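You operate a simulated robot arm through the tools that you are given. There is no shell and no other tool.

You run a simulated robot arm. Do the job below in one go: nothing can be reset, and whatever is moved stays where it is left.

Task
Put things in order on the top of the desk. At the end: the blue milk carton is on the orange coaster; the yellow rice box stands where the red jam jar stood; the red jam jar stands where the blue milk carton stood; the red apple stands where the yellow rice box stood; whatever was shut is shut again. Leave all else as you found it, and nothing knocked over. Set down upright: milk carton.

It is judged by the outcome, as a careful person would: the job done as asked, and still so three seconds after it is handed in. It fails if anything else is knocked over, pushed out of place, dropped, spilled or broken.

Robot
A 6-joint arm with a two-finger gripper, fixed in place. Base frame: the origin is at the foot of the arm, x ahead of it, y to its left, z up; the work surface is at about z = 0. Readings come in mm, degrees, newtons and seconds.
With the tool pointing down near the work surface it reaches from about 180 to 480 mm from the base axis. Its first joint turns from -66.0 to 66.0 degrees. Payload 1.76 kg.
The tool frame sits at the grasp point between the pads (the TCP): z along the fingers, y along the line on which they close. The tips reach 29 mm beyond it. The gripper opens to 82 mm; its body begins 58 mm behind the TCP.
Orientation is told as [roll, pitch, yaw] about the base's x, y, z axes, in that order, counted from this pose: with the fingers straight down and closing along the base's y, the tool's x points along the base's -x, its y along +y and its z along -z.

Tools
- The arm moves only by the tool apply_moves. Its argument "series" is one flat list of numbers, 7 for each row, row after row: the opening, from 0 (shut) to 1 (fully open), then the shift along the tool's x, y, z in units of 50 mm (1.0 is 50 mm), then the turn, a rotation vector about the tool's x, y, z in units of 4 degrees (1.0 is 4 degrees). In form: [fingers, x, y, z, ax, ay, az, fingers, x, y, z, ax, ay, az, ...]. A call has 1 to 20 rows; each row shifts and turns the commanded pose from where the row before left it, along the tool's axes as they then stand. A call with a number of a shift or a turn outside -1 to 1 is refused whole. A row lasts 0.2 s, in which the tool goes at most 50 mm and 8.6 degrees; a call with a longer step from one row to the next is refused whole, and so is a gripper value outside its range. Where a pose cannot be reached the arm comes as near as it can. A force on the tool above 40 N (or 10 N above the force at the start of the call, whichever is more), or a blocked arm, ends the call early, and 0.2 s more pass. Each finger travels about 203.5 mm/s and halts on what it meets, pressing with about 34 N; the grip force reading is that of the motor and also rises with nothing between the fingers. The clock runs only during rows and for 0.2 s after the last one: add rows that do not move to give the fingers time. The reply holds the time, the measured pose of the TCP, the force on the tool along the base axes, the opening and the grip force, in the units named above and with some noise, with the torque about the TCP (base axes, N m) and any sound that the robot's microphone picked up.
- Cameras (640 x 400 px; columns grow to the right, rows downward): "scene" is fixed at [51.6, 329.8, 421.7]; the picture's right is [-0.79, -0.61, 0.00], its down [-0.36, 0.46, -0.81] and it looks along [0.50, -0.64, -0.59] (base axes); focal length 214 px, centre (320, 200). "wrist" rides on the gripper at [79, 4, -89] in the tool frame; the picture's right is [-0.05, 1.00, 0.00], its down [-0.71, -0.04, -0.71] and it looks along [-0.71, -0.04, 0.71] (tool axes); focal length 256 px, centre (320, 200). There is no depth. A picture from a camera that has moved, and an enlarged one, comes with that camera's place and axes in the base frame and with its lens.
- grab_frame(camera): a new picture of that camera. It takes no simulated time.
- close_up(camera, box): a new picture of the part [left, top, right, bottom] of that camera's present view, enlarged. It takes no simulated time.
- sign_off(): hands the job in; it is judged then, once.

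Nothing tells you positions but the pictures and the camera data. Unless the task says otherwise, let go and move clear before handing in.

The tools are called after "Call:" as a command line: name --argument value ..., lists and objects as JSON in quotes. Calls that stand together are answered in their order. apply_moves: Moves the arm, as the interface text tells. Its arguments: {"type":"object","properties":{"series":{"type":"array","items":{"type":"number"}}},"required":["series"]} The other tools are called the same way: grab_frame (camera) takes a picture; close_up (camera, box) takes an enlarged picture of a part of a camera's view; sign_off () hands the job in.

At the start:

```text
clock: 0.0
position: [265.2, 134.2, 303.8]
tool_rot: [-0.1, -0.1, 0.0]
contact_force: [-0.1, -0.1, 0.1]
wrist_torque: [-0.04, 0.0, -0.04]
width: 81.6
finger_force: 0.1
```

scene: 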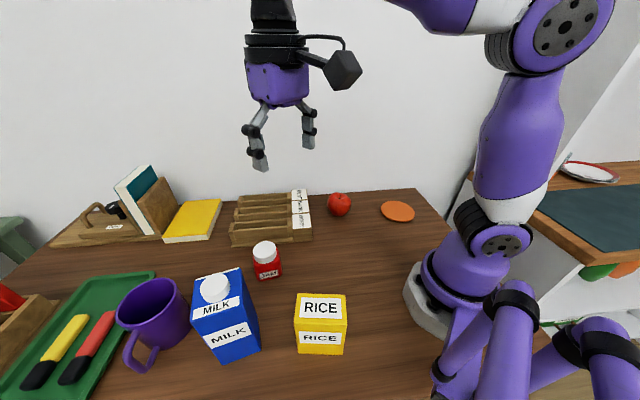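
wrist: 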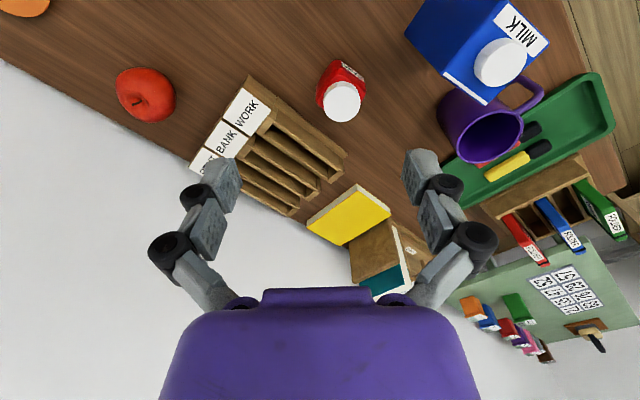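

I see the milk carton, jam jar, rice box, apple and free orange coaster on the desk. The coaster is roughly at (184,-228), the apple near (320,-115), the jar near (315,170), the milk near (260,300) and the rice near (150,200). I will look closer before moving.

Call:
close_up --camera "scene" --box '[100, 220, 370, 390]'

Call:
close_up --camera "scene" --box '[200, 170, 440, 320]'

Call:
close_up --camera "wrist" --box '[300, 0, 640, 210]'

Call:
close_up --camera "wrist" --box '[0, 0, 400, 250]'

```text
2.35 times, centred on (235, 305) of scene
camera zoom: at [51.6, 329.8, 421.7], right [-0.79, -0.61, 0.0], down [-0.36, 0.46, -0.81], along [0.5, -0.64, -0.59], focal length 505 px, centre (520, -47)
```

zoom: 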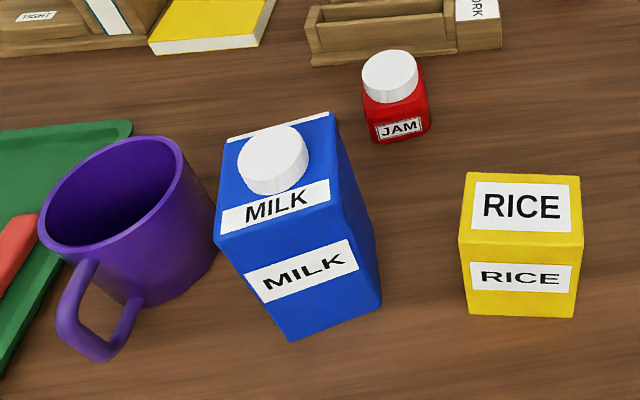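

```text
2.67 times, centred on (320, 245) of scene
camera zoom: at [51.6, 329.8, 421.7], right [-0.79, -0.61, 0.0], down [-0.36, 0.46, -0.81], along [0.5, -0.64, -0.59], focal length 572 px, centre (320, 80)
```

zoom: 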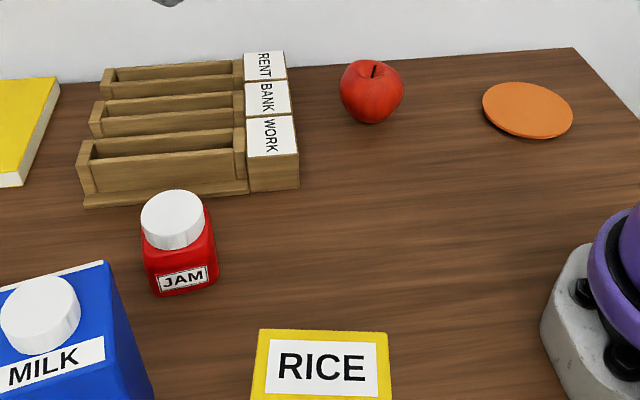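

```text
1.88 times, centred on (470, 105) of wrist
camera zoom: at [185.7, 138.5, 394.1], right [0.05, 1.0, 0.0], down [0.71, -0.04, 0.71], along [0.71, -0.04, -0.71], focal length 482 px, centre (38, 379)
```

zoom: 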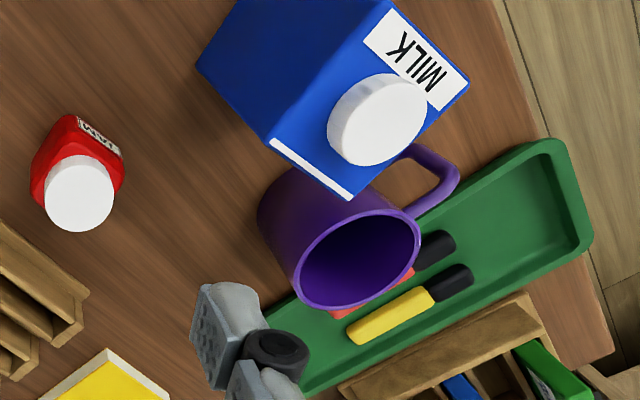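

```text
1.60 times, centred on (200, 125) of wrist
camera zoom: at [185.7, 138.5, 394.1], right [0.05, 1.0, 0.0], down [0.71, -0.04, 0.71], along [0.71, -0.04, -0.71], focal length 410 px, centre (512, 320)
```

zoom: 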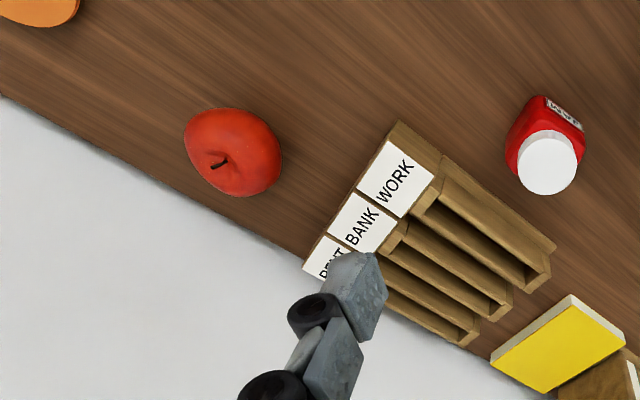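

The milk carton looks about 62 mm square and 150 mm tall, turned about 30 degrees, and centred near (262,287). I will hover above it with the gripper turned to match and check its position with the wrist camera.

Call:
apply_moves --series '[1, 0, 0, 0, 0, 0, 0.9375, 1, 0, 0, 0, 0, 0, 0.9375, 1, 0, 0, 0, 0, 0, 0.9375, 1, 0, 0, 0, 0, 0, 0.9375, 1, 0, 0, 0, 0, 0, 0.9375, 1, 0, 0, 0, 0, 0, 0.9375, 1, 0, 0, 0, 0, 0, 0.9375, 1, 0, 0, 0, 0, 0, 0.9375, 1, 0.3955, 0.655, 0.17, 0, 0, 0, 1, 0.3955, 0.655, 0.17, 0, 0, 0, 1, 0.3955, 0.655, 0.17, 0, 0, 0, 1, 0.3955, 0.655, 0.17, 0, 0, 0, 1, 0, 0, 0, 0, 0, 0]'

Call:
grab_frame --camera "wrist"

Call:
grab_frame --camera "scene"

```text
clock: 2.8
position: [262.4, 288.2, 267.9]
tool_rot: [0.0, -0.1, -30.0]
contact_force: [-0.3, -0.4, -0.5]
wrist_torque: [0.0, 0.03, 0.02]
width: 82.0
finger_force: 0.0
```

```text
taken
camera wrist: at [195.5, 331.0, 357.3], right [0.55, 0.84, 0.0], down [0.59, -0.39, 0.71], along [0.59, -0.39, -0.71], focal length 256 px, centre (320, 200)
```

wrist: 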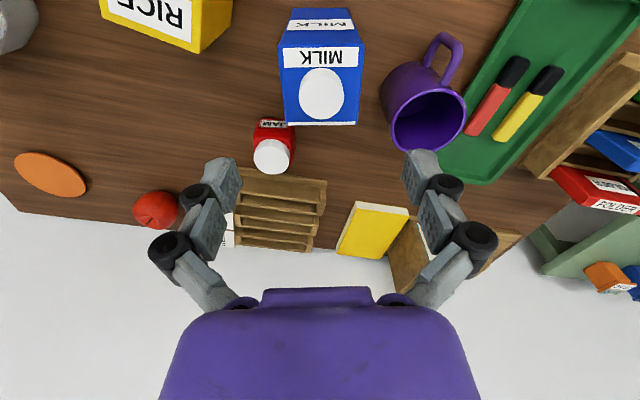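

```text
taken
```

scene: 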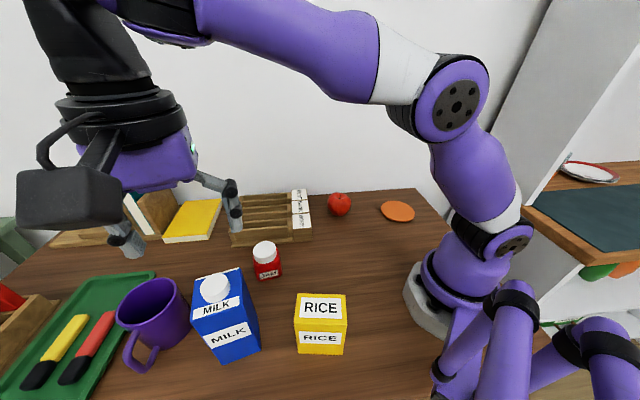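

The gripper is lined up roughly with the carton. I will zoom in on the carton, jar and mug to refine the measurements.

Call:
close_up --camera "wrist" --box '[240, 0, 480, 150]'

Call:
close_up --camera "wrist" --box '[90, 0, 330, 150]'

Call:
close_up --camera "wrist" --box '[0, 110, 240, 260]'

```text
2.67 times, centred on (360, 75) of wrist
camera zoom: at [195.5, 331.0, 357.3], right [0.55, 0.84, 0.0], down [0.59, -0.39, 0.71], along [0.59, -0.39, -0.71], focal length 683 px, centre (213, 533)
```

zoom: 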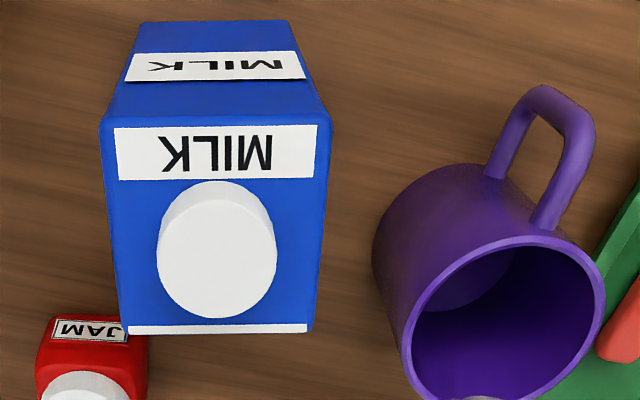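

```text
2.67 times, centred on (210, 75) of wrist
camera zoom: at [195.5, 331.0, 357.3], right [0.55, 0.84, 0.0], down [0.59, -0.39, 0.71], along [0.59, -0.39, -0.71], focal length 683 px, centre (613, 533)
```

zoom: 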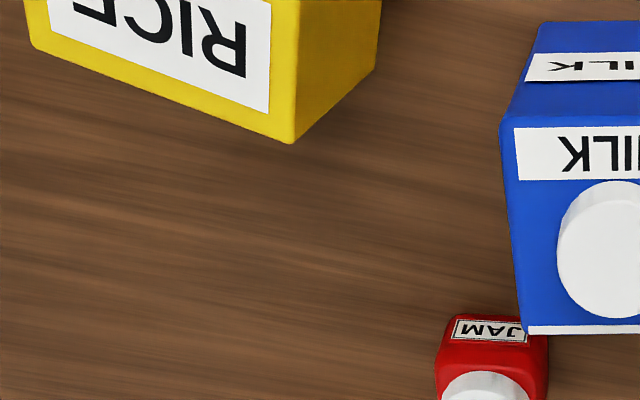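

```text
2.67 times, centred on (120, 185) of wrist
camera zoom: at [195.5, 331.0, 357.3], right [0.55, 0.84, 0.0], down [0.59, -0.39, 0.71], along [0.59, -0.39, -0.71], focal length 683 px, centre (853, 240)
```

zoom: 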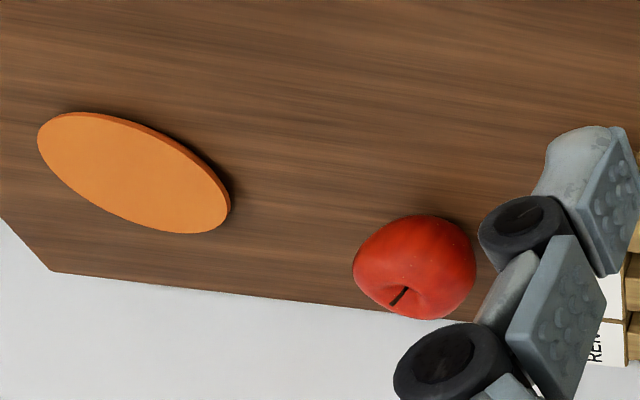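

The carton is about 62×60 mm, centred near (264.5,287), with its top between 146 and 163 mm. I will trim the gripper's aim, go part of the way down, and check again before closing.

Call:
apply_moves --series '[1, -0.047, 0.003, 0, 0, 0, 0.25, 1, 0, 0, 0.36, 0, 0, 0, 1, 0, 0, 0.36, 0, 0, 0, 1, 0, 0, 0.36, 0, 0, 0, 1, 0, 0, 0.36, 0, 0, 0, 1, 0, 0, 0, 0, 0, 0]'

Call:
grab_frame --camera "wrist"

Call:
grab_frame --camera "scene"

```text
clock: 4.2
position: [262.6, 285.9, 196.6]
tool_rot: [-0.1, 0.0, -31.0]
contact_force: [-0.7, -0.2, 0.4]
wrist_torque: [-0.01, 0.0, 0.02]
width: 82.2
finger_force: 0.0
```

```text
taken
camera wrist: at [197.8, 330.9, 286.8], right [0.56, 0.83, 0.0], down [0.58, -0.4, 0.71], along [0.59, -0.4, -0.71], focal length 256 px, centre (320, 200)
```

wrist: 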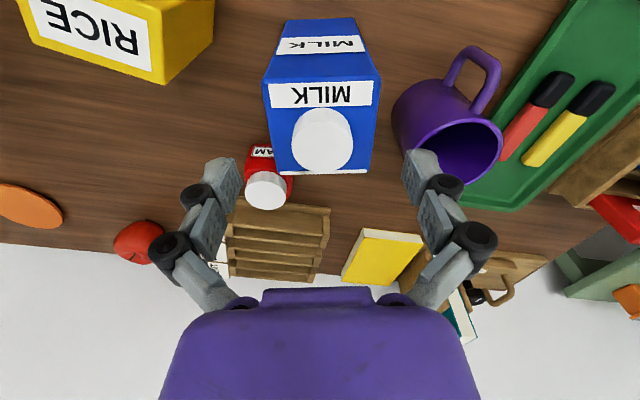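

```text
taken
```

scene: 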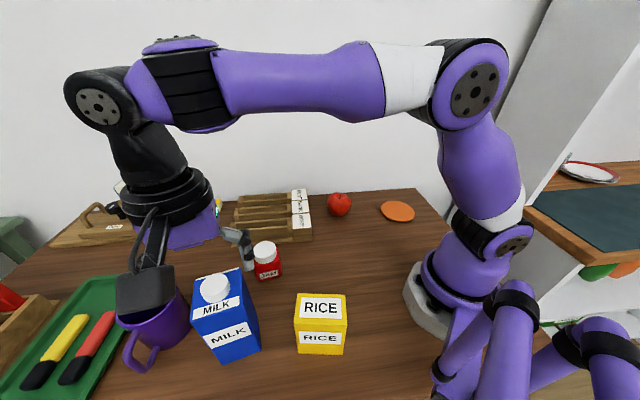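

The carton sits midway between the fingers and is clear of the mug. I will lower to about z=116 and close the grip.

Call:
apply_moves --series '[1, 0, 0, 0.4, 0, 0, 0, 1, 0, 0, 0.4, 0, 0, 0, 1, 0, 0, 0.4, 0, 0, 0, 1, 0, 0, 0.4, 0, 0, 0, 1, 0, 0, 0, 0, 0, 0]'

Call:
grab_frame --camera "wrist"

Call:
grab_frame --camera "scene"

```text
clock: 5.4
position: [263.7, 284.5, 118.3]
tool_rot: [0.0, -0.1, -31.0]
contact_force: [0.1, -0.1, 0.0]
wrist_torque: [-0.02, 0.02, 0.01]
width: 81.9
finger_force: 0.0
```

```text
taken
camera wrist: at [198.7, 330.3, 208.2], right [0.56, 0.83, 0.0], down [0.58, -0.4, 0.71], along [0.59, -0.4, -0.71], focal length 256 px, centre (320, 200)
```

wrist: 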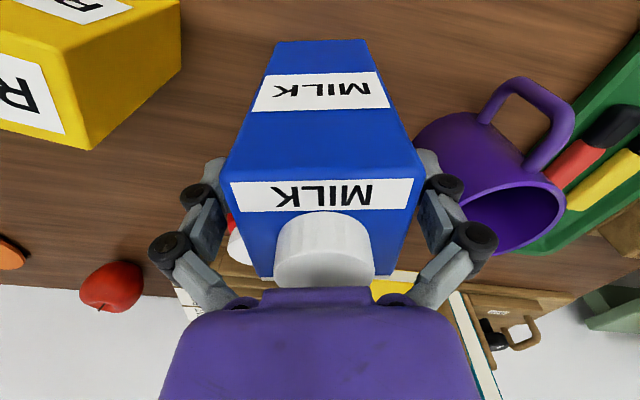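

```text
taken
```

scene: 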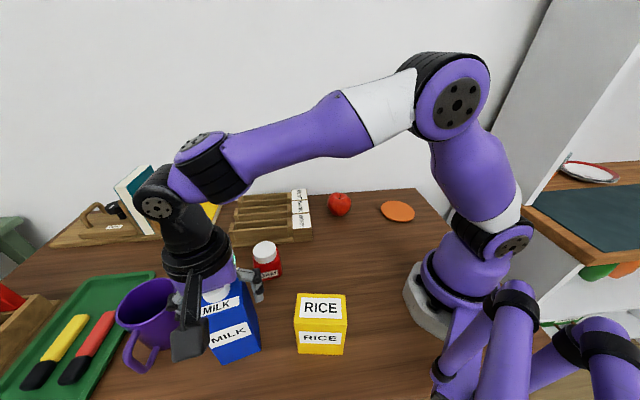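

The fingers are on both sides of the carton with no contact force. I will close gently.

Call:
apply_moves --series '[0.9, 0, 0, 0, 0, 0, 0, 0.82, 0, 0, 0, 0, 0, 0, 0.78, 0, 0, 0, 0, 0, 0, 0.75, 0, 0, 0, 0, 0, 0, 0.7, 0, 0, 0, 0, 0, 0, 0.5, 0, 0, 0, 0, 0, 0, 0.3, 0, 0, 0, 0, 0, 0, 0.3, 0, 0, 0, 0, 0, 0]'

Call:
grab_frame --camera "wrist"

```text
clock: 7.2
position: [265.3, 285.3, 118.6]
tool_rot: [0.1, -0.1, -31.1]
contact_force: [0.2, 3.2, 12.1]
wrist_torque: [-0.21, 0.14, -0.06]
width: 63.8
finger_force: 33.7
```

```text
taken
camera wrist: at [198.8, 330.4, 208.8], right [0.56, 0.83, 0.0], down [0.58, -0.4, 0.71], along [0.59, -0.4, -0.71], focal length 256 px, centre (320, 200)
```

wrist: 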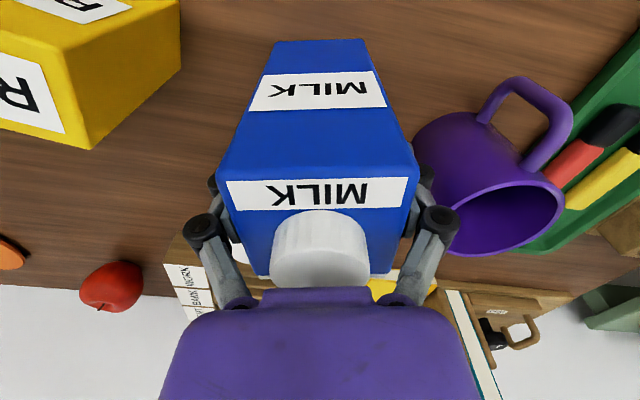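

The carton is held at 63.8 mm width. I will lift it slowly straight up and check it.

Call:
apply_moves --series '[0.3, 0, 0, -0.1, 0, 0, 0, 0.3, 0, 0, -0.2, 0, 0, 0, 0.3, 0, 0, -0.3, 0, 0, 0, 0.3, 0, 0, -0.3, 0, 0, 0, 0.3, 0, 0, 0, 0, 0, 0]'

Call:
grab_frame --camera "scene"

Call:
grab_frame --camera "wrist"

```text
clock: 8.4
position: [263.4, 286.8, 163.8]
tool_rot: [0.1, 0.0, -31.0]
contact_force: [-0.3, 0.6, -4.8]
wrist_torque: [-0.01, 0.01, 0.0]
width: 64.0
finger_force: 33.9
```

```text
taken
```

scene: 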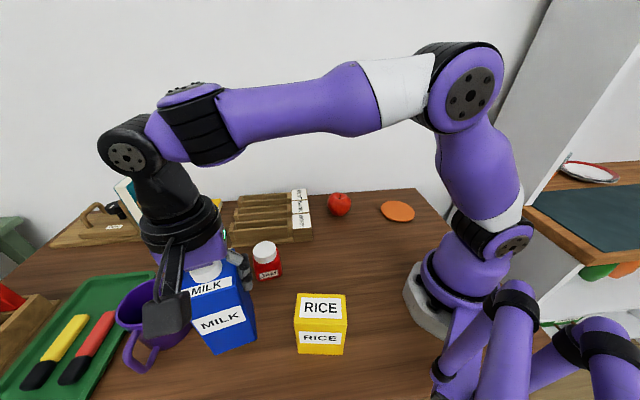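

```text
taken
camera wrist: at [198.4, 331.2, 253.4], right [0.56, 0.83, 0.0], down [0.58, -0.4, 0.71], along [0.59, -0.4, -0.71], focal length 256 px, centre (320, 200)
```

wrist: 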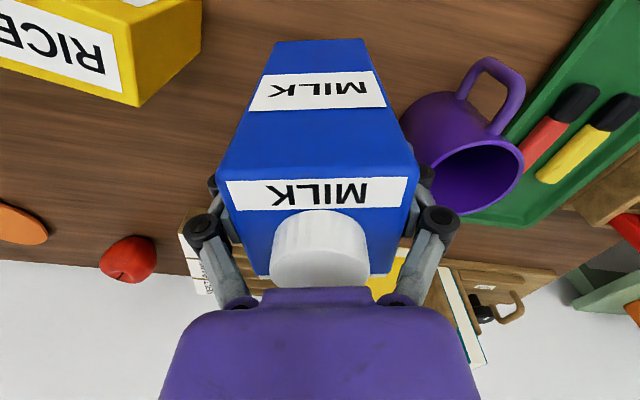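

The carton is lifted cleanly and weighs about 0.5 kg. I will carry it higher and swing it over the clear middle of the desk towards the coaster at about (178,-226).

Call:
apply_moves --series '[0.3, 0, 0, -0.71, 0, 0, 0, 0.3, 0, 0, -0.71, 0, 0, 0, 0.3, 0, 0, -0.71, 0, 0, 0, 0.3, -0.4354, -0.3583, 0, 0, 0, 0, 0.3, -0.4354, -0.3583, 0, 0, 0, 0, 0.3, -0.4354, -0.3583, 0, 0, 0, 0, 0.3, -0.4354, -0.3583, 0, 0, 0, 0, 0.3, -0.4354, -0.3583, 0, 0, 0, 0, 0.3, -0.4354, -0.3583, 0, 0, 0, 0, 0.3, -0.4354, -0.3583, 0, 0, 0, 0, 0.3, -0.2747, -0.457, 0, 0, 0, 0, 0.3, -0.2747, -0.457, 0, 0, 0, 0, 0.3, -0.2747, -0.457, 0, 0, 0, 0, 0.3, -0.2747, -0.457, 0, 0, 0, 0, 0.3, -0.2747, -0.457, 0, 0, 0, 0, 0.3, -0.2747, -0.457, 0, 0, 0, 0, 0.3, 0, 0, 0, 0, 0, 0]'

Call:
grab_frame --camera "wrist"

Call:
grab_frame --camera "scene"

```text
clock: 12.0
position: [328.0, -60.1, 271.8]
tool_rot: [0.0, 0.0, -31.0]
contact_force: [-0.4, -1.0, -6.1]
wrist_torque: [0.01, 0.0, 0.02]
width: 64.0
finger_force: 33.8
```

```text
taken
camera wrist: at [263.0, -15.4, 360.5], right [0.56, 0.83, 0.0], down [0.59, -0.4, 0.71], along [0.59, -0.4, -0.71], focal length 256 px, centre (320, 200)
```

wrist: 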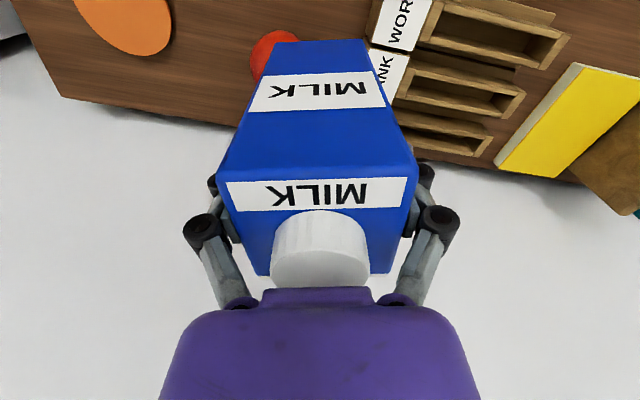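

```text
taken
```

scene: 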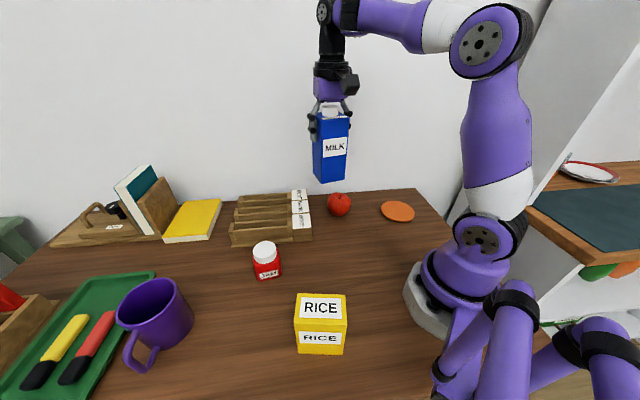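

The carton hangs upright and the coaster is clear. I will carry it to a hover above the coaster and check alignment.

Call:
apply_moves --series '[0.3, 0.108, -0.549, 0, 0, 0, 0, 0.3, 0.108, -0.549, 0, 0, 0, 0, 0.3, 0.108, -0.549, 0, 0, 0, 0, 0.3, 0.108, -0.549, 0, 0, 0, 0, 0.3, 0.108, -0.549, 0, 0, 0, 0, 0.3, 0.108, -0.549, 0, 0, 0, 0, 0.3, 0.108, -0.549, 0, 0, 0, 0, 0.3, 0.108, -0.549, 0, 0, 0, 0, 0.3, 0, 0, 0.5, 0, 0, 0, 0.3, 0, 0, 0.5, 0, 0, 0, 0.3, 0, 0, 0.5, 0, 0, 0, 0.3, 0, 0, 0, 0, 0, 0]'

Call:
grab_frame --camera "wrist"

Call:
grab_frame --camera "scene"

Call:
close_up --camera "scene" --box '[320, 90, 480, 240]'

```text
clock: 14.6
position: [180.5, -226.7, 195.0]
tool_rot: [0.0, -0.1, -30.9]
contact_force: [-0.3, 0.4, -4.0]
wrist_torque: [-0.03, -0.02, -0.03]
width: 64.1
finger_force: 34.4
```

```text
taken
camera wrist: at [114.4, -182.1, 284.4], right [0.56, 0.83, 0.0], down [0.58, -0.4, 0.71], along [0.59, -0.4, -0.71], focal length 256 px, centre (320, 200)
```

wrist: 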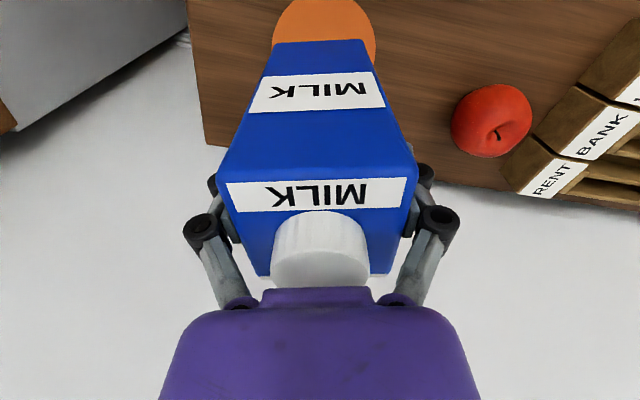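

```text
taken
```

scene: 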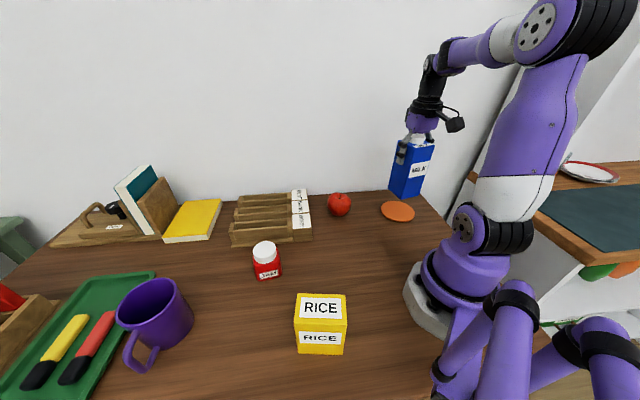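

```text
2.67 times, centred on (400, 165) of scene
camera zoom: at [51.6, 329.8, 421.7], right [-0.79, -0.61, 0.0], down [-0.36, 0.46, -0.81], along [0.5, -0.64, -0.59], focal length 572 px, centre (107, 293)
```

zoom: 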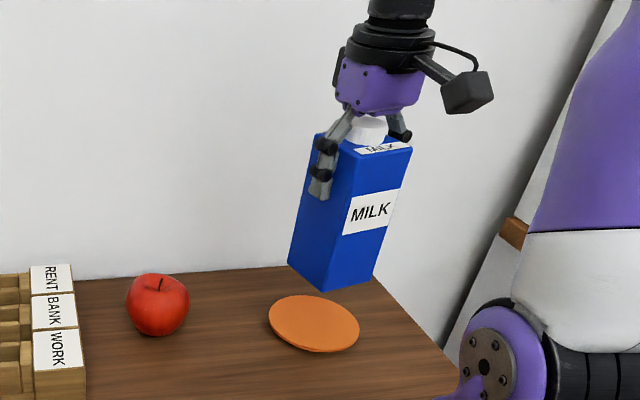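

The carton is almost directly above the coaster. I will check the coaster edges in the wrist view before lowering.

Call:
close_up --camera "wrist" --box '[240, 0, 400, 100]'

```text
4.00 times, centred on (320, 50) of wrist
camera zoom: at [114.4, -182.1, 284.4], right [0.56, 0.83, 0.0], down [0.58, -0.4, 0.71], along [0.59, -0.4, -0.71], focal length 1024 px, centre (320, 800)
```

zoom: 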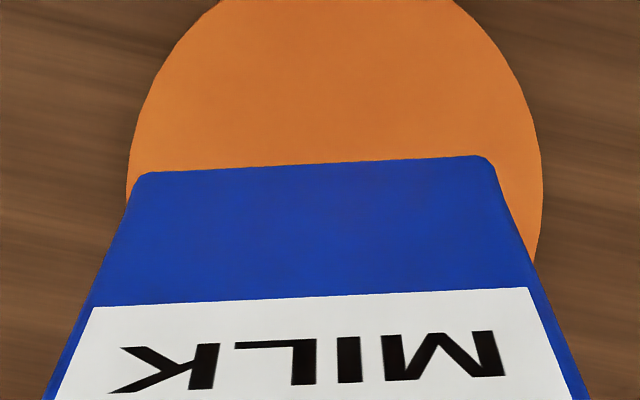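

The coaster is about 100 mm across, with its centre about 3 mm to tool +y of the carton. I will trim that and lower to just above the coaster.

Call:
apply_moves --series '[0.3, 0.04, 0.05, 0, 0, 0, 0, 0.3, 0, 0, 0.3, 0, 0, 0, 0.3, 0, 0, 0.3, 0, 0, 0, 0.3, 0, 0, 0.3, 0, 0, 0, 0.3, 0, 0, 0.26, 0, 0, 0, 0.3, 0, 0, 0.08, 0, 0, 0, 0.3, 0, 0, 0, 0, 0, 0]'

Call:
close_up --camera "scene" --box '[340, 110, 480, 240]'

Call:
close_up --camera "wrist" --box '[220, 0, 420, 125]'

```text
clock: 16.2
position: [179.0, -222.7, 132.7]
tool_rot: [0.0, -0.1, -31.0]
contact_force: [0.4, -1.1, -4.4]
wrist_torque: [-0.01, 0.01, 0.0]
width: 63.9
finger_force: 33.9
```

```text
3.08 times, centred on (410, 175) of scene
camera zoom: at [51.6, 329.8, 421.7], right [-0.79, -0.61, 0.0], down [-0.36, 0.46, -0.81], along [0.5, -0.64, -0.59], focal length 660 px, centre (43, 277)
```

zoom: 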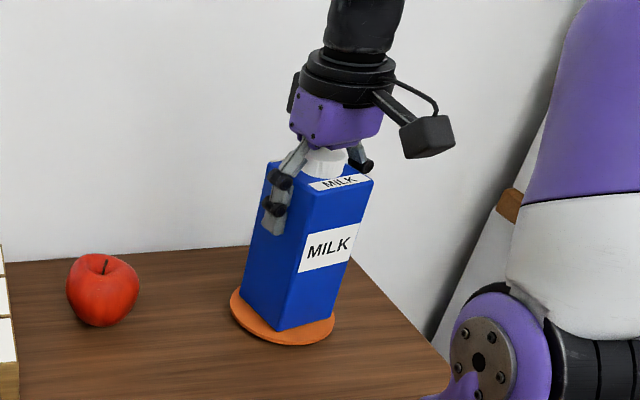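

```text
3.20 times, centred on (320, 62) of wrist
camera zoom: at [113.1, -178.1, 222.7], right [0.56, 0.83, 0.0], down [0.58, -0.4, 0.71], along [0.59, -0.4, -0.71], focal length 819 px, centre (320, 640)
```

zoom: 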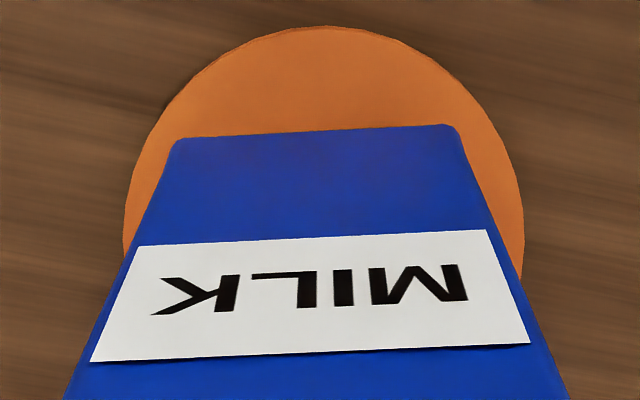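

Alignment is within 2 mm and the carton is roughly 8 mm above the coaster. I will lower in small steps until it touches.

Call:
apply_moves --series '[0.3, 0, 0.035, 0.06, 0, 0, 0, 0.3, 0, 0, 0.04, 0, 0, 0, 0.3, 0, 0, 0, 0, 0, 0]'

Call:
apply_moves --series '[0.3, 0, 0, 0.03, 0, 0, 0, 0.3, 0, 0, 0, 0, 0, 0]'

Call:
close_up --camera "scene" --box '[365, 170, 445, 220]'

```text
clock: 17.0
position: [180.2, -222.0, 128.5]
tool_rot: [-0.1, -0.3, -31.0]
contact_force: [0.3, -1.3, 21.7]
wrist_torque: [-0.15, -0.14, -0.07]
width: 64.4
finger_force: 33.7
```

```text
clock: 17.6
position: [179.1, -220.8, 125.3]
tool_rot: [0.0, 0.0, -30.9]
contact_force: [-0.4, -2.2, 22.3]
wrist_torque: [-0.15, -0.01, -0.01]
width: 64.1
finger_force: 34.2
```

```text
8.00 times, centred on (405, 195) of scene
camera zoom: at [51.6, 329.8, 421.7], right [-0.79, -0.61, 0.0], down [-0.36, 0.46, -0.81], along [0.5, -0.64, -0.59], focal length 1716 px, centre (-360, 240)
```

zoom: 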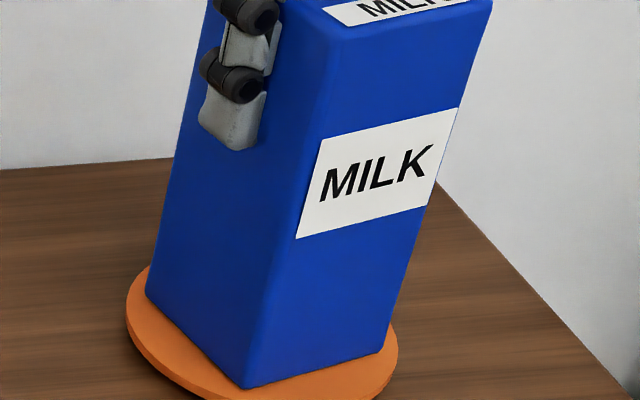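

The carton is resting on the coaster with contact confirmed. I will open the fingers gradually and check before retreating.

Call:
apply_moves --series '[0.72, 0, 0, 0, 0, 0, 0, 0.78, 0, 0, 0, 0, 0, 0, 0.82, 0, 0, 0, 0, 0, 0, 0.9, 0, 0, 0, 0, 0, 0, 1, 0, 0, 0, 0, 0, 0, 1, 0, 0, 0, 0, 0, 0]'

Call:
grab_frame --camera "wrist"

Call:
close_up --camera "scene" --box '[340, 110, 480, 240]'

```text
clock: 19.0
position: [178.8, -220.3, 125.6]
tool_rot: [0.0, -0.2, -31.0]
contact_force: [0.0, 1.6, -0.1]
wrist_torque: [-0.03, -0.01, 0.03]
width: 82.1
finger_force: 0.1
```

```text
taken
camera wrist: at [114.2, -176.4, 215.7], right [0.56, 0.83, 0.0], down [0.58, -0.4, 0.71], along [0.59, -0.4, -0.71], focal length 256 px, centre (320, 200)
```

wrist: 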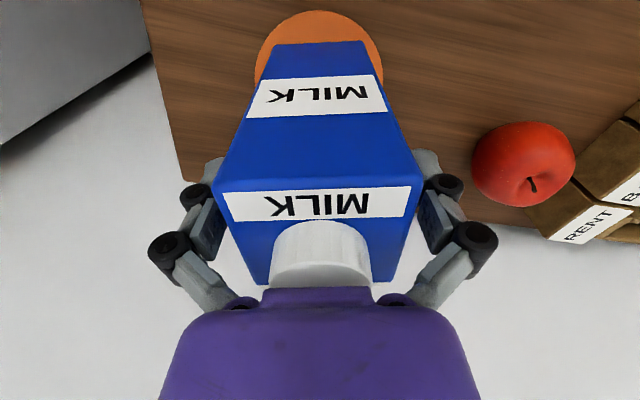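

```text
3.08 times, centred on (410, 175) of scene
camera zoom: at [51.6, 329.8, 421.7], right [-0.79, -0.61, 0.0], down [-0.36, 0.46, -0.81], along [0.5, -0.64, -0.59], focal length 660 px, centre (43, 277)
```

zoom: 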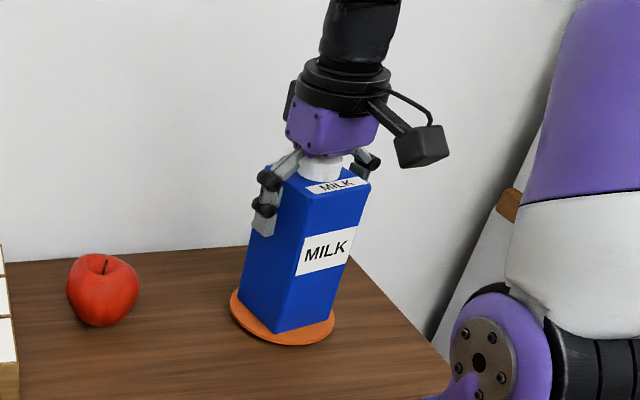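

The carton stands freely on the coaster. I will rise straight up, then swing back to hover above the jam jar near (334,158).

Call:
apply_moves --series '[1, 0, 0, -0.4, 0, 0, 0, 1, 0, 0, -0.8, 0, 0, 0, 1, 0, 0, -0.9, 0, 0, 0, 1, 0, 0, -0.9, 0, 0, 0, 1, -0.155, 0.719, 0, 0, 0, 0, 1, -0.155, 0.719, 0, 0, 0, 0, 1, -0.155, 0.719, 0, 0, 0, 0, 1, -0.155, 0.719, 0, 0, 0, 0, 1, -0.155, 0.719, 0, 0, 0, 0, 1, -0.155, 0.719, 0, 0, 0, 0, 1, 0.363, 0.63, 0, 0, 0, 0, 1, 0.363, 0.63, 0, 0, 0, 0, 1, 0.363, 0.63, 0, 0, 0, 0, 1, 0.363, 0.63, 0, 0, 0, 0, 1, 0.363, 0.63, 0, 0, 0, 0, 1, 0.363, 0.63, 0, 0, 0, 0, 1, 0, 0, 0.567, 0, 0, 0, 1, 0, 0, 0.567, 0, 0, 0, 1, 0, 0, 0.567, 0, 0, 0, 1, 0, 0, 0, 0, 0, 0]'

Call:
grab_frame --camera "wrist"

Call:
grab_frame --camera "scene"

Call:
close_up --camera "wrist" --box '[240, 40, 400, 140]'

```text
clock: 23.2
position: [334.6, 156.0, 190.3]
tool_rot: [0.1, -0.1, -30.9]
contact_force: [-0.1, 0.0, -0.5]
wrist_torque: [0.01, 0.0, -0.04]
width: 82.2
finger_force: 0.2
```

```text
taken
camera wrist: at [268.8, 201.2, 279.8], right [0.56, 0.83, 0.0], down [0.58, -0.4, 0.71], along [0.59, -0.4, -0.71], focal length 256 px, centre (320, 200)
```

wrist: 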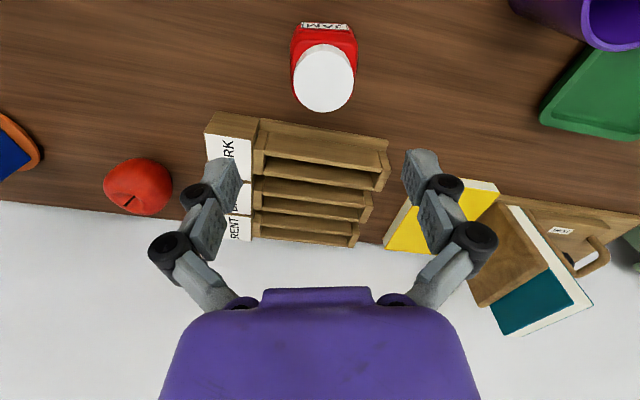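

```text
taken
```

scene: 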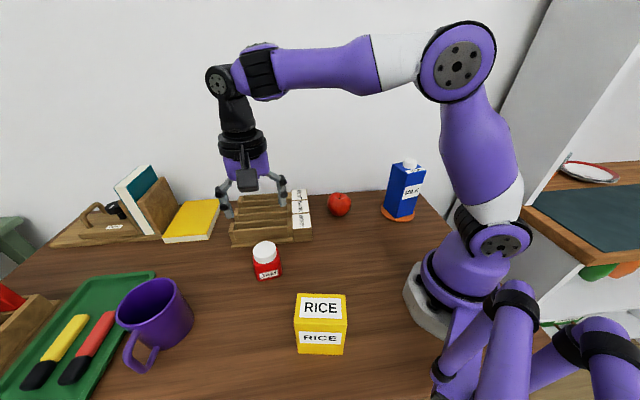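

```text
4.00 times, centred on (320, 90) of wrist
camera zoom: at [268.8, 201.2, 279.8], right [0.56, 0.83, 0.0], down [0.58, -0.4, 0.71], along [0.59, -0.4, -0.71], focal length 1024 px, centre (320, 640)
```

zoom: 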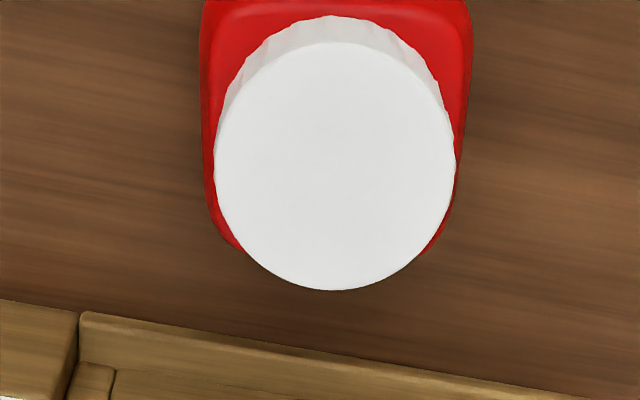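

The carton is standing well on the coaster, and the jar is centred near (335,160) with its lid top at about 68 mm. I will trim the aim and lower around the jar, keeping the fingers clear of the letter rack.

Call:
apply_moves --series '[1, 0.026, 0.064, 0, 0, 0, 0, 1, 0, 0, 0.5, 0, 0, 0, 1, 0, 0, 0.5, 0, 0, 0, 1, 0, 0, 0.5, 0, 0, 0, 1, 0, 0, 0.5, 0, 0, 0, 1, 0, 0, 0.4, 0, 0, 0, 1, 0, 0, 0, 0, 0, 0]'

Call:
grab_frame --camera "wrist"

Call:
close_up --camera "scene" --box '[180, 150, 360, 300]'

```text
clock: 24.8
position: [337.1, 159.7, 69.2]
tool_rot: [-0.1, -0.1, -31.1]
contact_force: [-0.7, 0.9, 0.5]
wrist_torque: [-0.02, 0.0, -0.03]
width: 82.1
finger_force: 0.1
```

```text
taken
camera wrist: at [271.1, 203.9, 160.2], right [0.56, 0.83, 0.0], down [0.58, -0.4, 0.71], along [0.59, -0.4, -0.71], focal length 256 px, centre (320, 200)
```

wrist: 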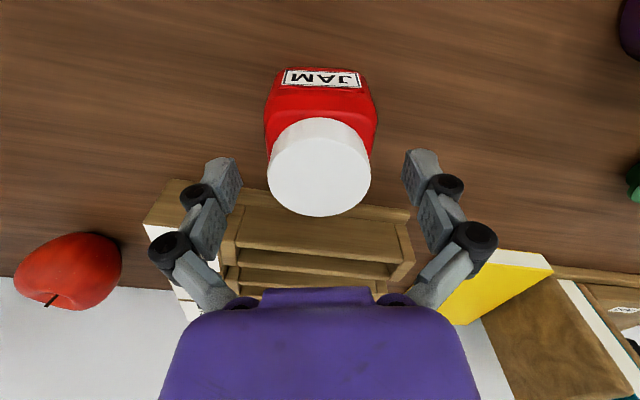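

```text
2.67 times, centred on (270, 225) of scene
camera zoom: at [51.6, 329.8, 421.7], right [-0.79, -0.61, 0.0], down [-0.36, 0.46, -0.81], along [0.5, -0.64, -0.59], focal length 572 px, centre (453, 133)
```

zoom: 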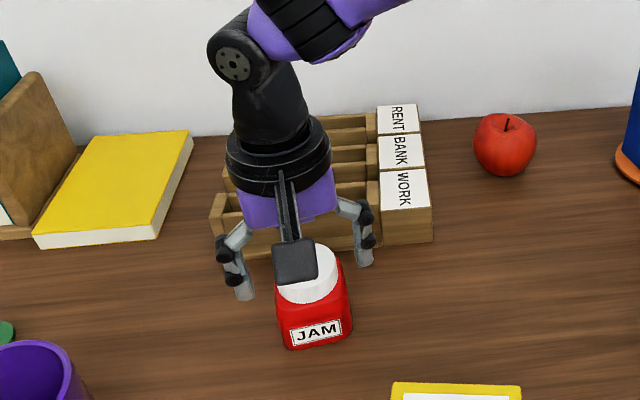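

The jar sits between the open fingers. I will zoom in to check centring before the final descent.

Call:
close_up --camera "wrist" --box '[180, 50, 460, 225]'

```text
2.29 times, centred on (320, 138) of wrist
camera zoom: at [271.1, 203.9, 160.2], right [0.56, 0.83, 0.0], down [0.58, -0.4, 0.71], along [0.59, -0.4, -0.71], focal length 585 px, centre (320, 343)
```

zoom: 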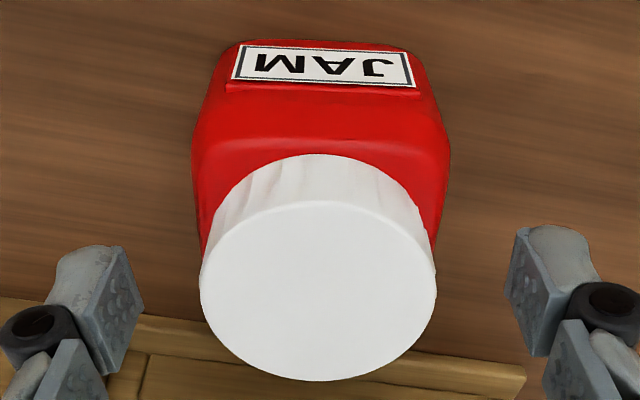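

The jar is centred on the grasp point to within about a millimetre, which puts it at roughly (336,160). I will lower to z≈39 and grip its body.

Call:
apply_moves --series '[1, 0, 0, 0.3, 0, 0, 0, 1, 0, 0, 0.3, 0, 0, 0, 1, 0, 0, 0, 0, 0, 0, 0.85, 0, 0, 0, 0, 0, 0, 0.75, 0, 0, 0, 0, 0, 0, 0.7, 0, 0, 0, 0, 0, 0, 0.66, 0, 0, 0, 0, 0, 0, 0.62, 0, 0, 0, 0, 0, 0, 0.5, 0, 0, 0, 0, 0, 0, 0.3, 0, 0, 0, 0, 0, 0, 0.3, 0, 0, 0, 0, 0, 0]'

Call:
grab_frame --camera "wrist"

Call:
close_up --camera "scene" --box '[180, 150, 360, 300]'

```text
clock: 27.2
position: [336.6, 159.9, 40.0]
tool_rot: [0.1, -0.1, -31.0]
contact_force: [-1.7, -1.7, 10.8]
wrist_torque: [-0.04, 0.09, -0.12]
width: 58.9
finger_force: 34.0
```

```text
taken
camera wrist: at [270.9, 204.7, 130.6], right [0.56, 0.83, 0.0], down [0.58, -0.4, 0.71], along [0.59, -0.4, -0.71], focal length 256 px, centre (320, 200)
```

wrist: 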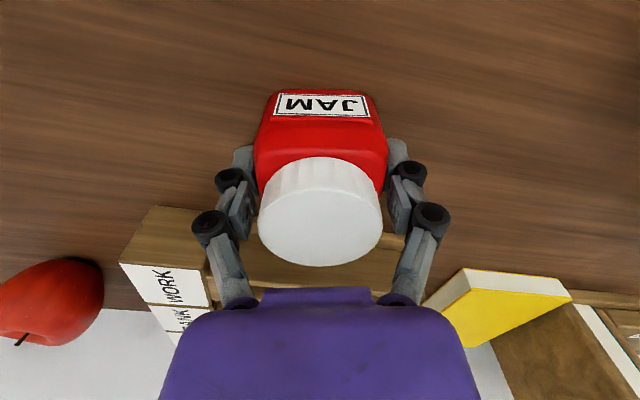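

```text
2.67 times, centred on (270, 225) of scene
camera zoom: at [51.6, 329.8, 421.8], right [-0.79, -0.61, 0.0], down [-0.36, 0.46, -0.81], along [0.5, -0.64, -0.59], focal length 572 px, centre (453, 133)
```

zoom: 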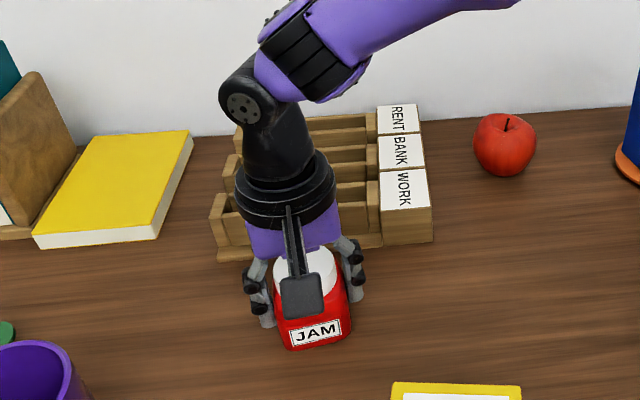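

The jar is gripped. I will lift it gently, check it, and carry it towards the old milk spot near (264,287).

Call:
apply_moves --series '[0.3, 0, 0, -0.1, 0, 0, 0, 0.3, 0, 0, -0.3, 0, 0, 0, 0.3, 0, 0, -0.6, 0, 0, 0, 0.3, 0, 0, -0.6, 0, 0, 0, 0.3, 0.4237, 0.239, 0, 0, 0, 0, 0.3, 0.4237, 0.239, 0, 0, 0, 0, 0.3, 0.4237, 0.239, 0, 0, 0, 0, 0.3, 0.4237, 0.239, 0, 0, 0, 0, 0.3, 0.4237, 0.239, 0, 0, 0, 0, 0.3, 0.4237, 0.239, 0, 0, 0, 0, 0.3, 0, 0, 0.4, 0, 0, 0, 0.3, 0, 0, 0.4, 0, 0, 0, 0.3, 0, 0, 0.4, 0, 0, 0, 0.3, 0, 0, 0.2, 0, 0, 0, 0.3, 0, 0, 0, 0, 0, 0]'

Call:
grab_frame --camera "wrist"

Call:
grab_frame --camera "scene"

```text
clock: 30.4
position: [264.9, 287.9, 50.2]
tool_rot: [0.0, -0.1, -31.1]
contact_force: [-0.3, -0.1, -2.6]
wrist_torque: [-0.02, 0.03, 0.0]
width: 57.8
finger_force: 33.5
```

```text
taken
camera wrist: at [199.2, 332.5, 140.5], right [0.56, 0.83, 0.0], down [0.58, -0.4, 0.71], along [0.59, -0.4, -0.71], focal length 256 px, centre (320, 200)
```

wrist: 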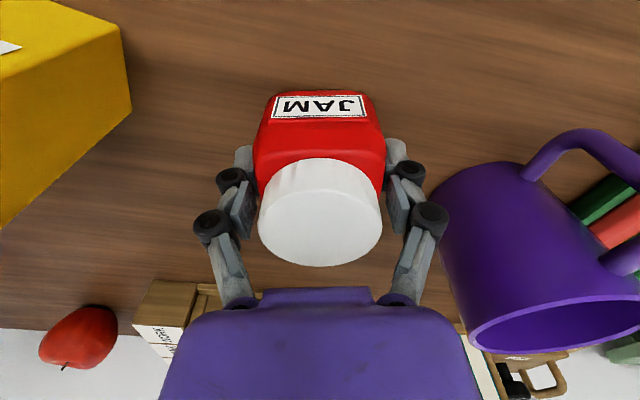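

```text
taken
```

scene: 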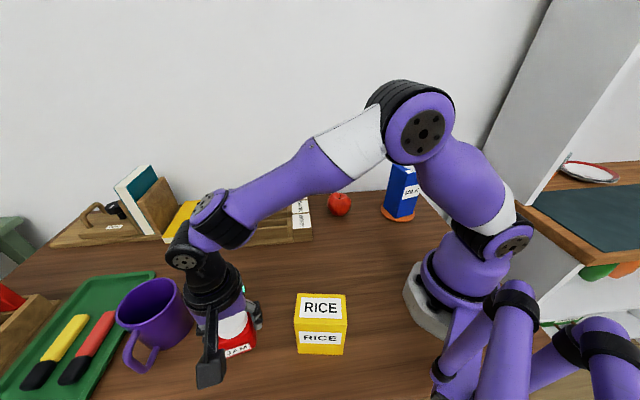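

The jar is held upright over the old milk spot at (265,288). I will lower the last centimetre in small steps.

Call:
apply_moves --series '[0.3, 0, 0, 0.08, 0, 0, 0, 0.3, 0, 0, 0.06, 0, 0, 0, 0.3, 0, 0, 0.03, 0, 0, 0, 0.3, 0, 0, 0, 0, 0, 0]'

```text
clock: 31.4
position: [265.7, 286.5, 43.7]
tool_rot: [-0.1, -0.1, -30.9]
contact_force: [-0.6, 0.0, -2.9]
wrist_torque: [-0.02, 0.0, 0.0]
width: 57.5
finger_force: 33.8
```

There is still no contact, so I will continue down in small steps.

Call:
apply_moves --series '[0.3, 0, 0, 0.03, 0, 0, 0, 0.3, 0, 0, 0.03, 0, 0, 0, 0.3, 0, 0, 0, 0, 0, 0]'

Call:
close_up --camera "scene" --box '[170, 280, 310, 400]'

```text
clock: 32.2
position: [264.3, 287.0, 41.1]
tool_rot: [0.2, -0.1, -31.1]
contact_force: [-1.0, -5.4, 20.5]
wrist_torque: [-0.21, 0.04, -0.21]
width: 57.7
finger_force: 34.0
```

```text
3.33 times, centred on (240, 340) of scene
camera zoom: at [51.6, 329.7, 421.8], right [-0.79, -0.61, 0.0], down [-0.36, 0.46, -0.81], along [0.5, -0.64, -0.59], focal length 715 px, centre (587, -267)
```

zoom: 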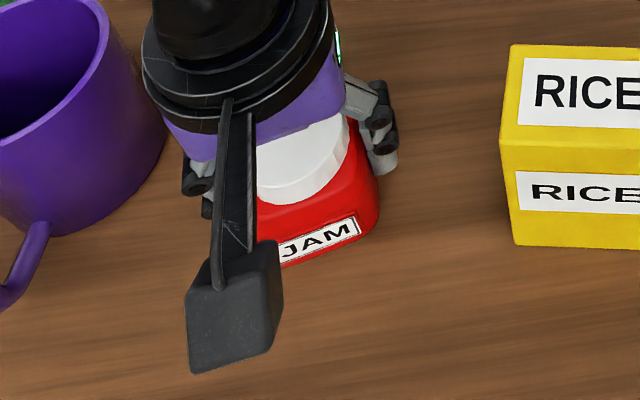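

The jar is touching the desk. I will open gradually, then rise straight up.

Call:
apply_moves --series '[0.66, 0, 0, 0, 0, 0, 0, 0.72, 0, 0, 0, 0, 0, 0, 0.8, 0, 0, 0, 0, 0, 0, 0.9, 0, 0, 0, 0, 0, 0, 1, 0, 0, 0, 0, 0, 0, 1, 0, 0, 0, 0, 0, 0]'

Call:
grab_frame --camera "wrist"

```text
clock: 33.6
position: [264.8, 288.0, 40.6]
tool_rot: [0.0, 0.0, -31.0]
contact_force: [-0.2, 0.5, -0.3]
wrist_torque: [0.03, 0.01, -0.03]
width: 81.8
finger_force: 0.1
```

```text
taken
camera wrist: at [199.0, 331.9, 129.4], right [0.56, 0.83, 0.0], down [0.58, -0.4, 0.71], along [0.59, -0.4, -0.71], focal length 256 px, centre (320, 200)
```

wrist: 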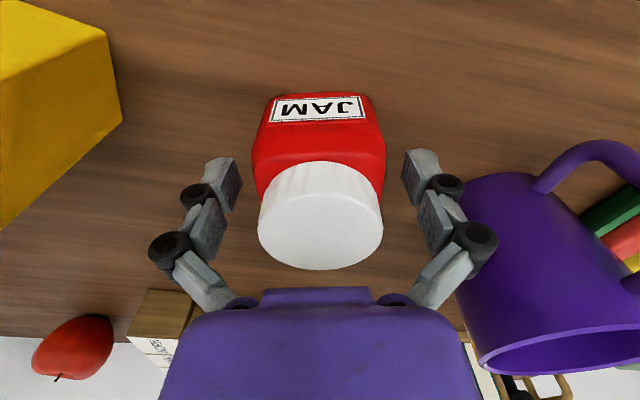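

The jar stands upright where the milk was. I will rise, move over the rice box near (151,200), and turn the gripper to about +36 degrees to grip across its thinner side.

Call:
apply_moves --series '[1, 0, 0, -0.6, 0, 0, 0, 1, 0, 0, -0.8, 0, 0, 0, 1, 0, 0, -0.9, 0, 0, 0, 1, 0, 0, -0.9, 0, 0, 0, 1, 0.2625, -0.668, 0, 0, 0, 0, 1, 0.2625, -0.668, 0, 0, 0, 0, 1, 0.2625, -0.668, 0, 0, 0, 0, 1, 0.2625, -0.668, 0, 0, 0, 0, 1, 0, 0, 0, 0, 0, -0.985, 1, 0, 0, 0, 0, 0, -0.985, 1, 0, 0, 0, 0, 0, -0.985, 1, 0, 0, 0, 0, 0, -0.985, 1, 0, 0, 0, 0, 0, -0.985, 1, 0, 0, 0, 0, 0, -0.985, 1, 0, 0, 0, 0, 0, -0.985, 1, 0, 0, 0, 0, 0, -0.985, 1, 0, 0, 0, 0, 0, -0.985, 1, 0, 0, 0, 0, 0, -0.985, 1, 0, 0, 0, 0, 0, -0.985, 1, 0, 0, 0, 0, 0, -0.985]'

Call:
apply_moves --series '[1, 0, 0, 0, 0, 0, -0.985, 1, 0, 0, 0, 0, 0, -0.985, 1, 0, 0, 0, 0, 0, -0.985, 1, 0, 0, 0, 0, 0, -0.985, 1, 0, 0, 0, 0, 0, -0.985, 1, 0, 0, 0, 0, 0, 0]'

Call:
grab_frame --camera "wrist"

Call:
grab_frame --camera "scene"

```text
clock: 37.8
position: [149.4, 199.0, 200.3]
tool_rot: [0.0, -0.2, 16.3]
contact_force: [0.2, 0.3, -0.4]
wrist_torque: [0.0, -0.03, 0.02]
width: 82.1
finger_force: 0.1
```

```text
clock: 39.2
position: [149.5, 199.4, 199.2]
tool_rot: [0.0, -0.1, 36.1]
contact_force: [0.6, -0.5, -0.1]
wrist_torque: [0.01, 0.01, -0.01]
width: 81.8
finger_force: 0.1
```

```text
taken
camera wrist: at [84.0, 156.2, 289.3], right [-0.54, 0.84, 0.0], down [0.59, 0.38, 0.71], along [0.59, 0.38, -0.71], focal length 256 px, centre (320, 200)
```

wrist: 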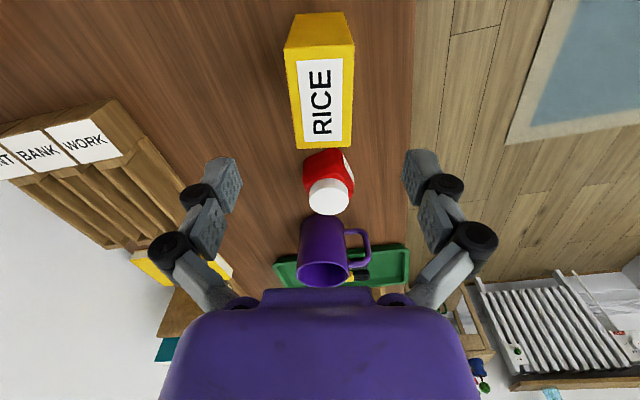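

```text
taken
```

scene: 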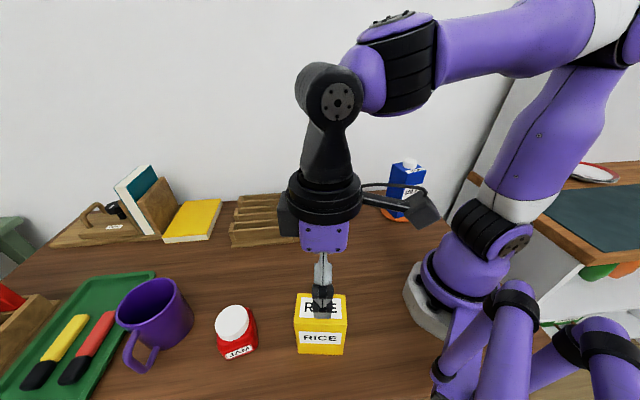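

The rice box lies along the gripper's line of approach, and the jar and mug are undisturbed. I will zoom in to refine the rice box position.

Call:
close_up --camera "wrist" --box '[230, 0, 410, 160]'

Call:
close_up --camera "scene" --box '[190, 260, 370, 380]'

```text
2.50 times, centred on (320, 80) of wrist
camera zoom: at [84.0, 156.2, 289.3], right [-0.54, 0.84, 0.0], down [0.59, 0.38, 0.71], along [0.59, 0.38, -0.71], focal length 640 px, centre (320, 500)
```

zoom: 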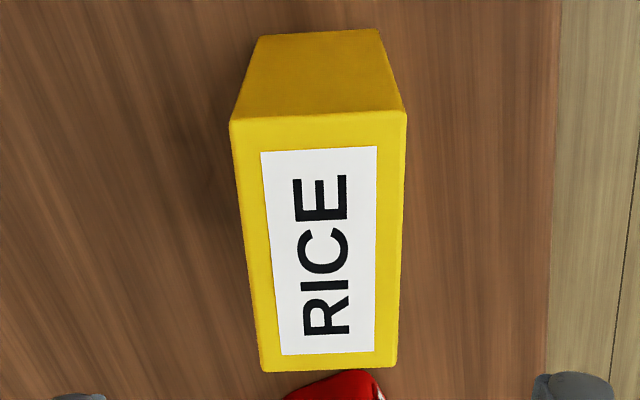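

```text
3.33 times, centred on (280, 320) of scene
camera zoom: at [51.6, 329.8, 421.7], right [-0.79, -0.61, 0.0], down [-0.36, 0.46, -0.81], along [0.5, -0.64, -0.59], focal length 715 px, centre (453, -200)
```

zoom: 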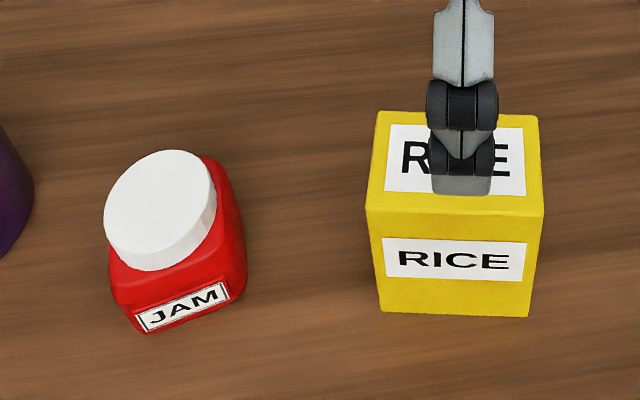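

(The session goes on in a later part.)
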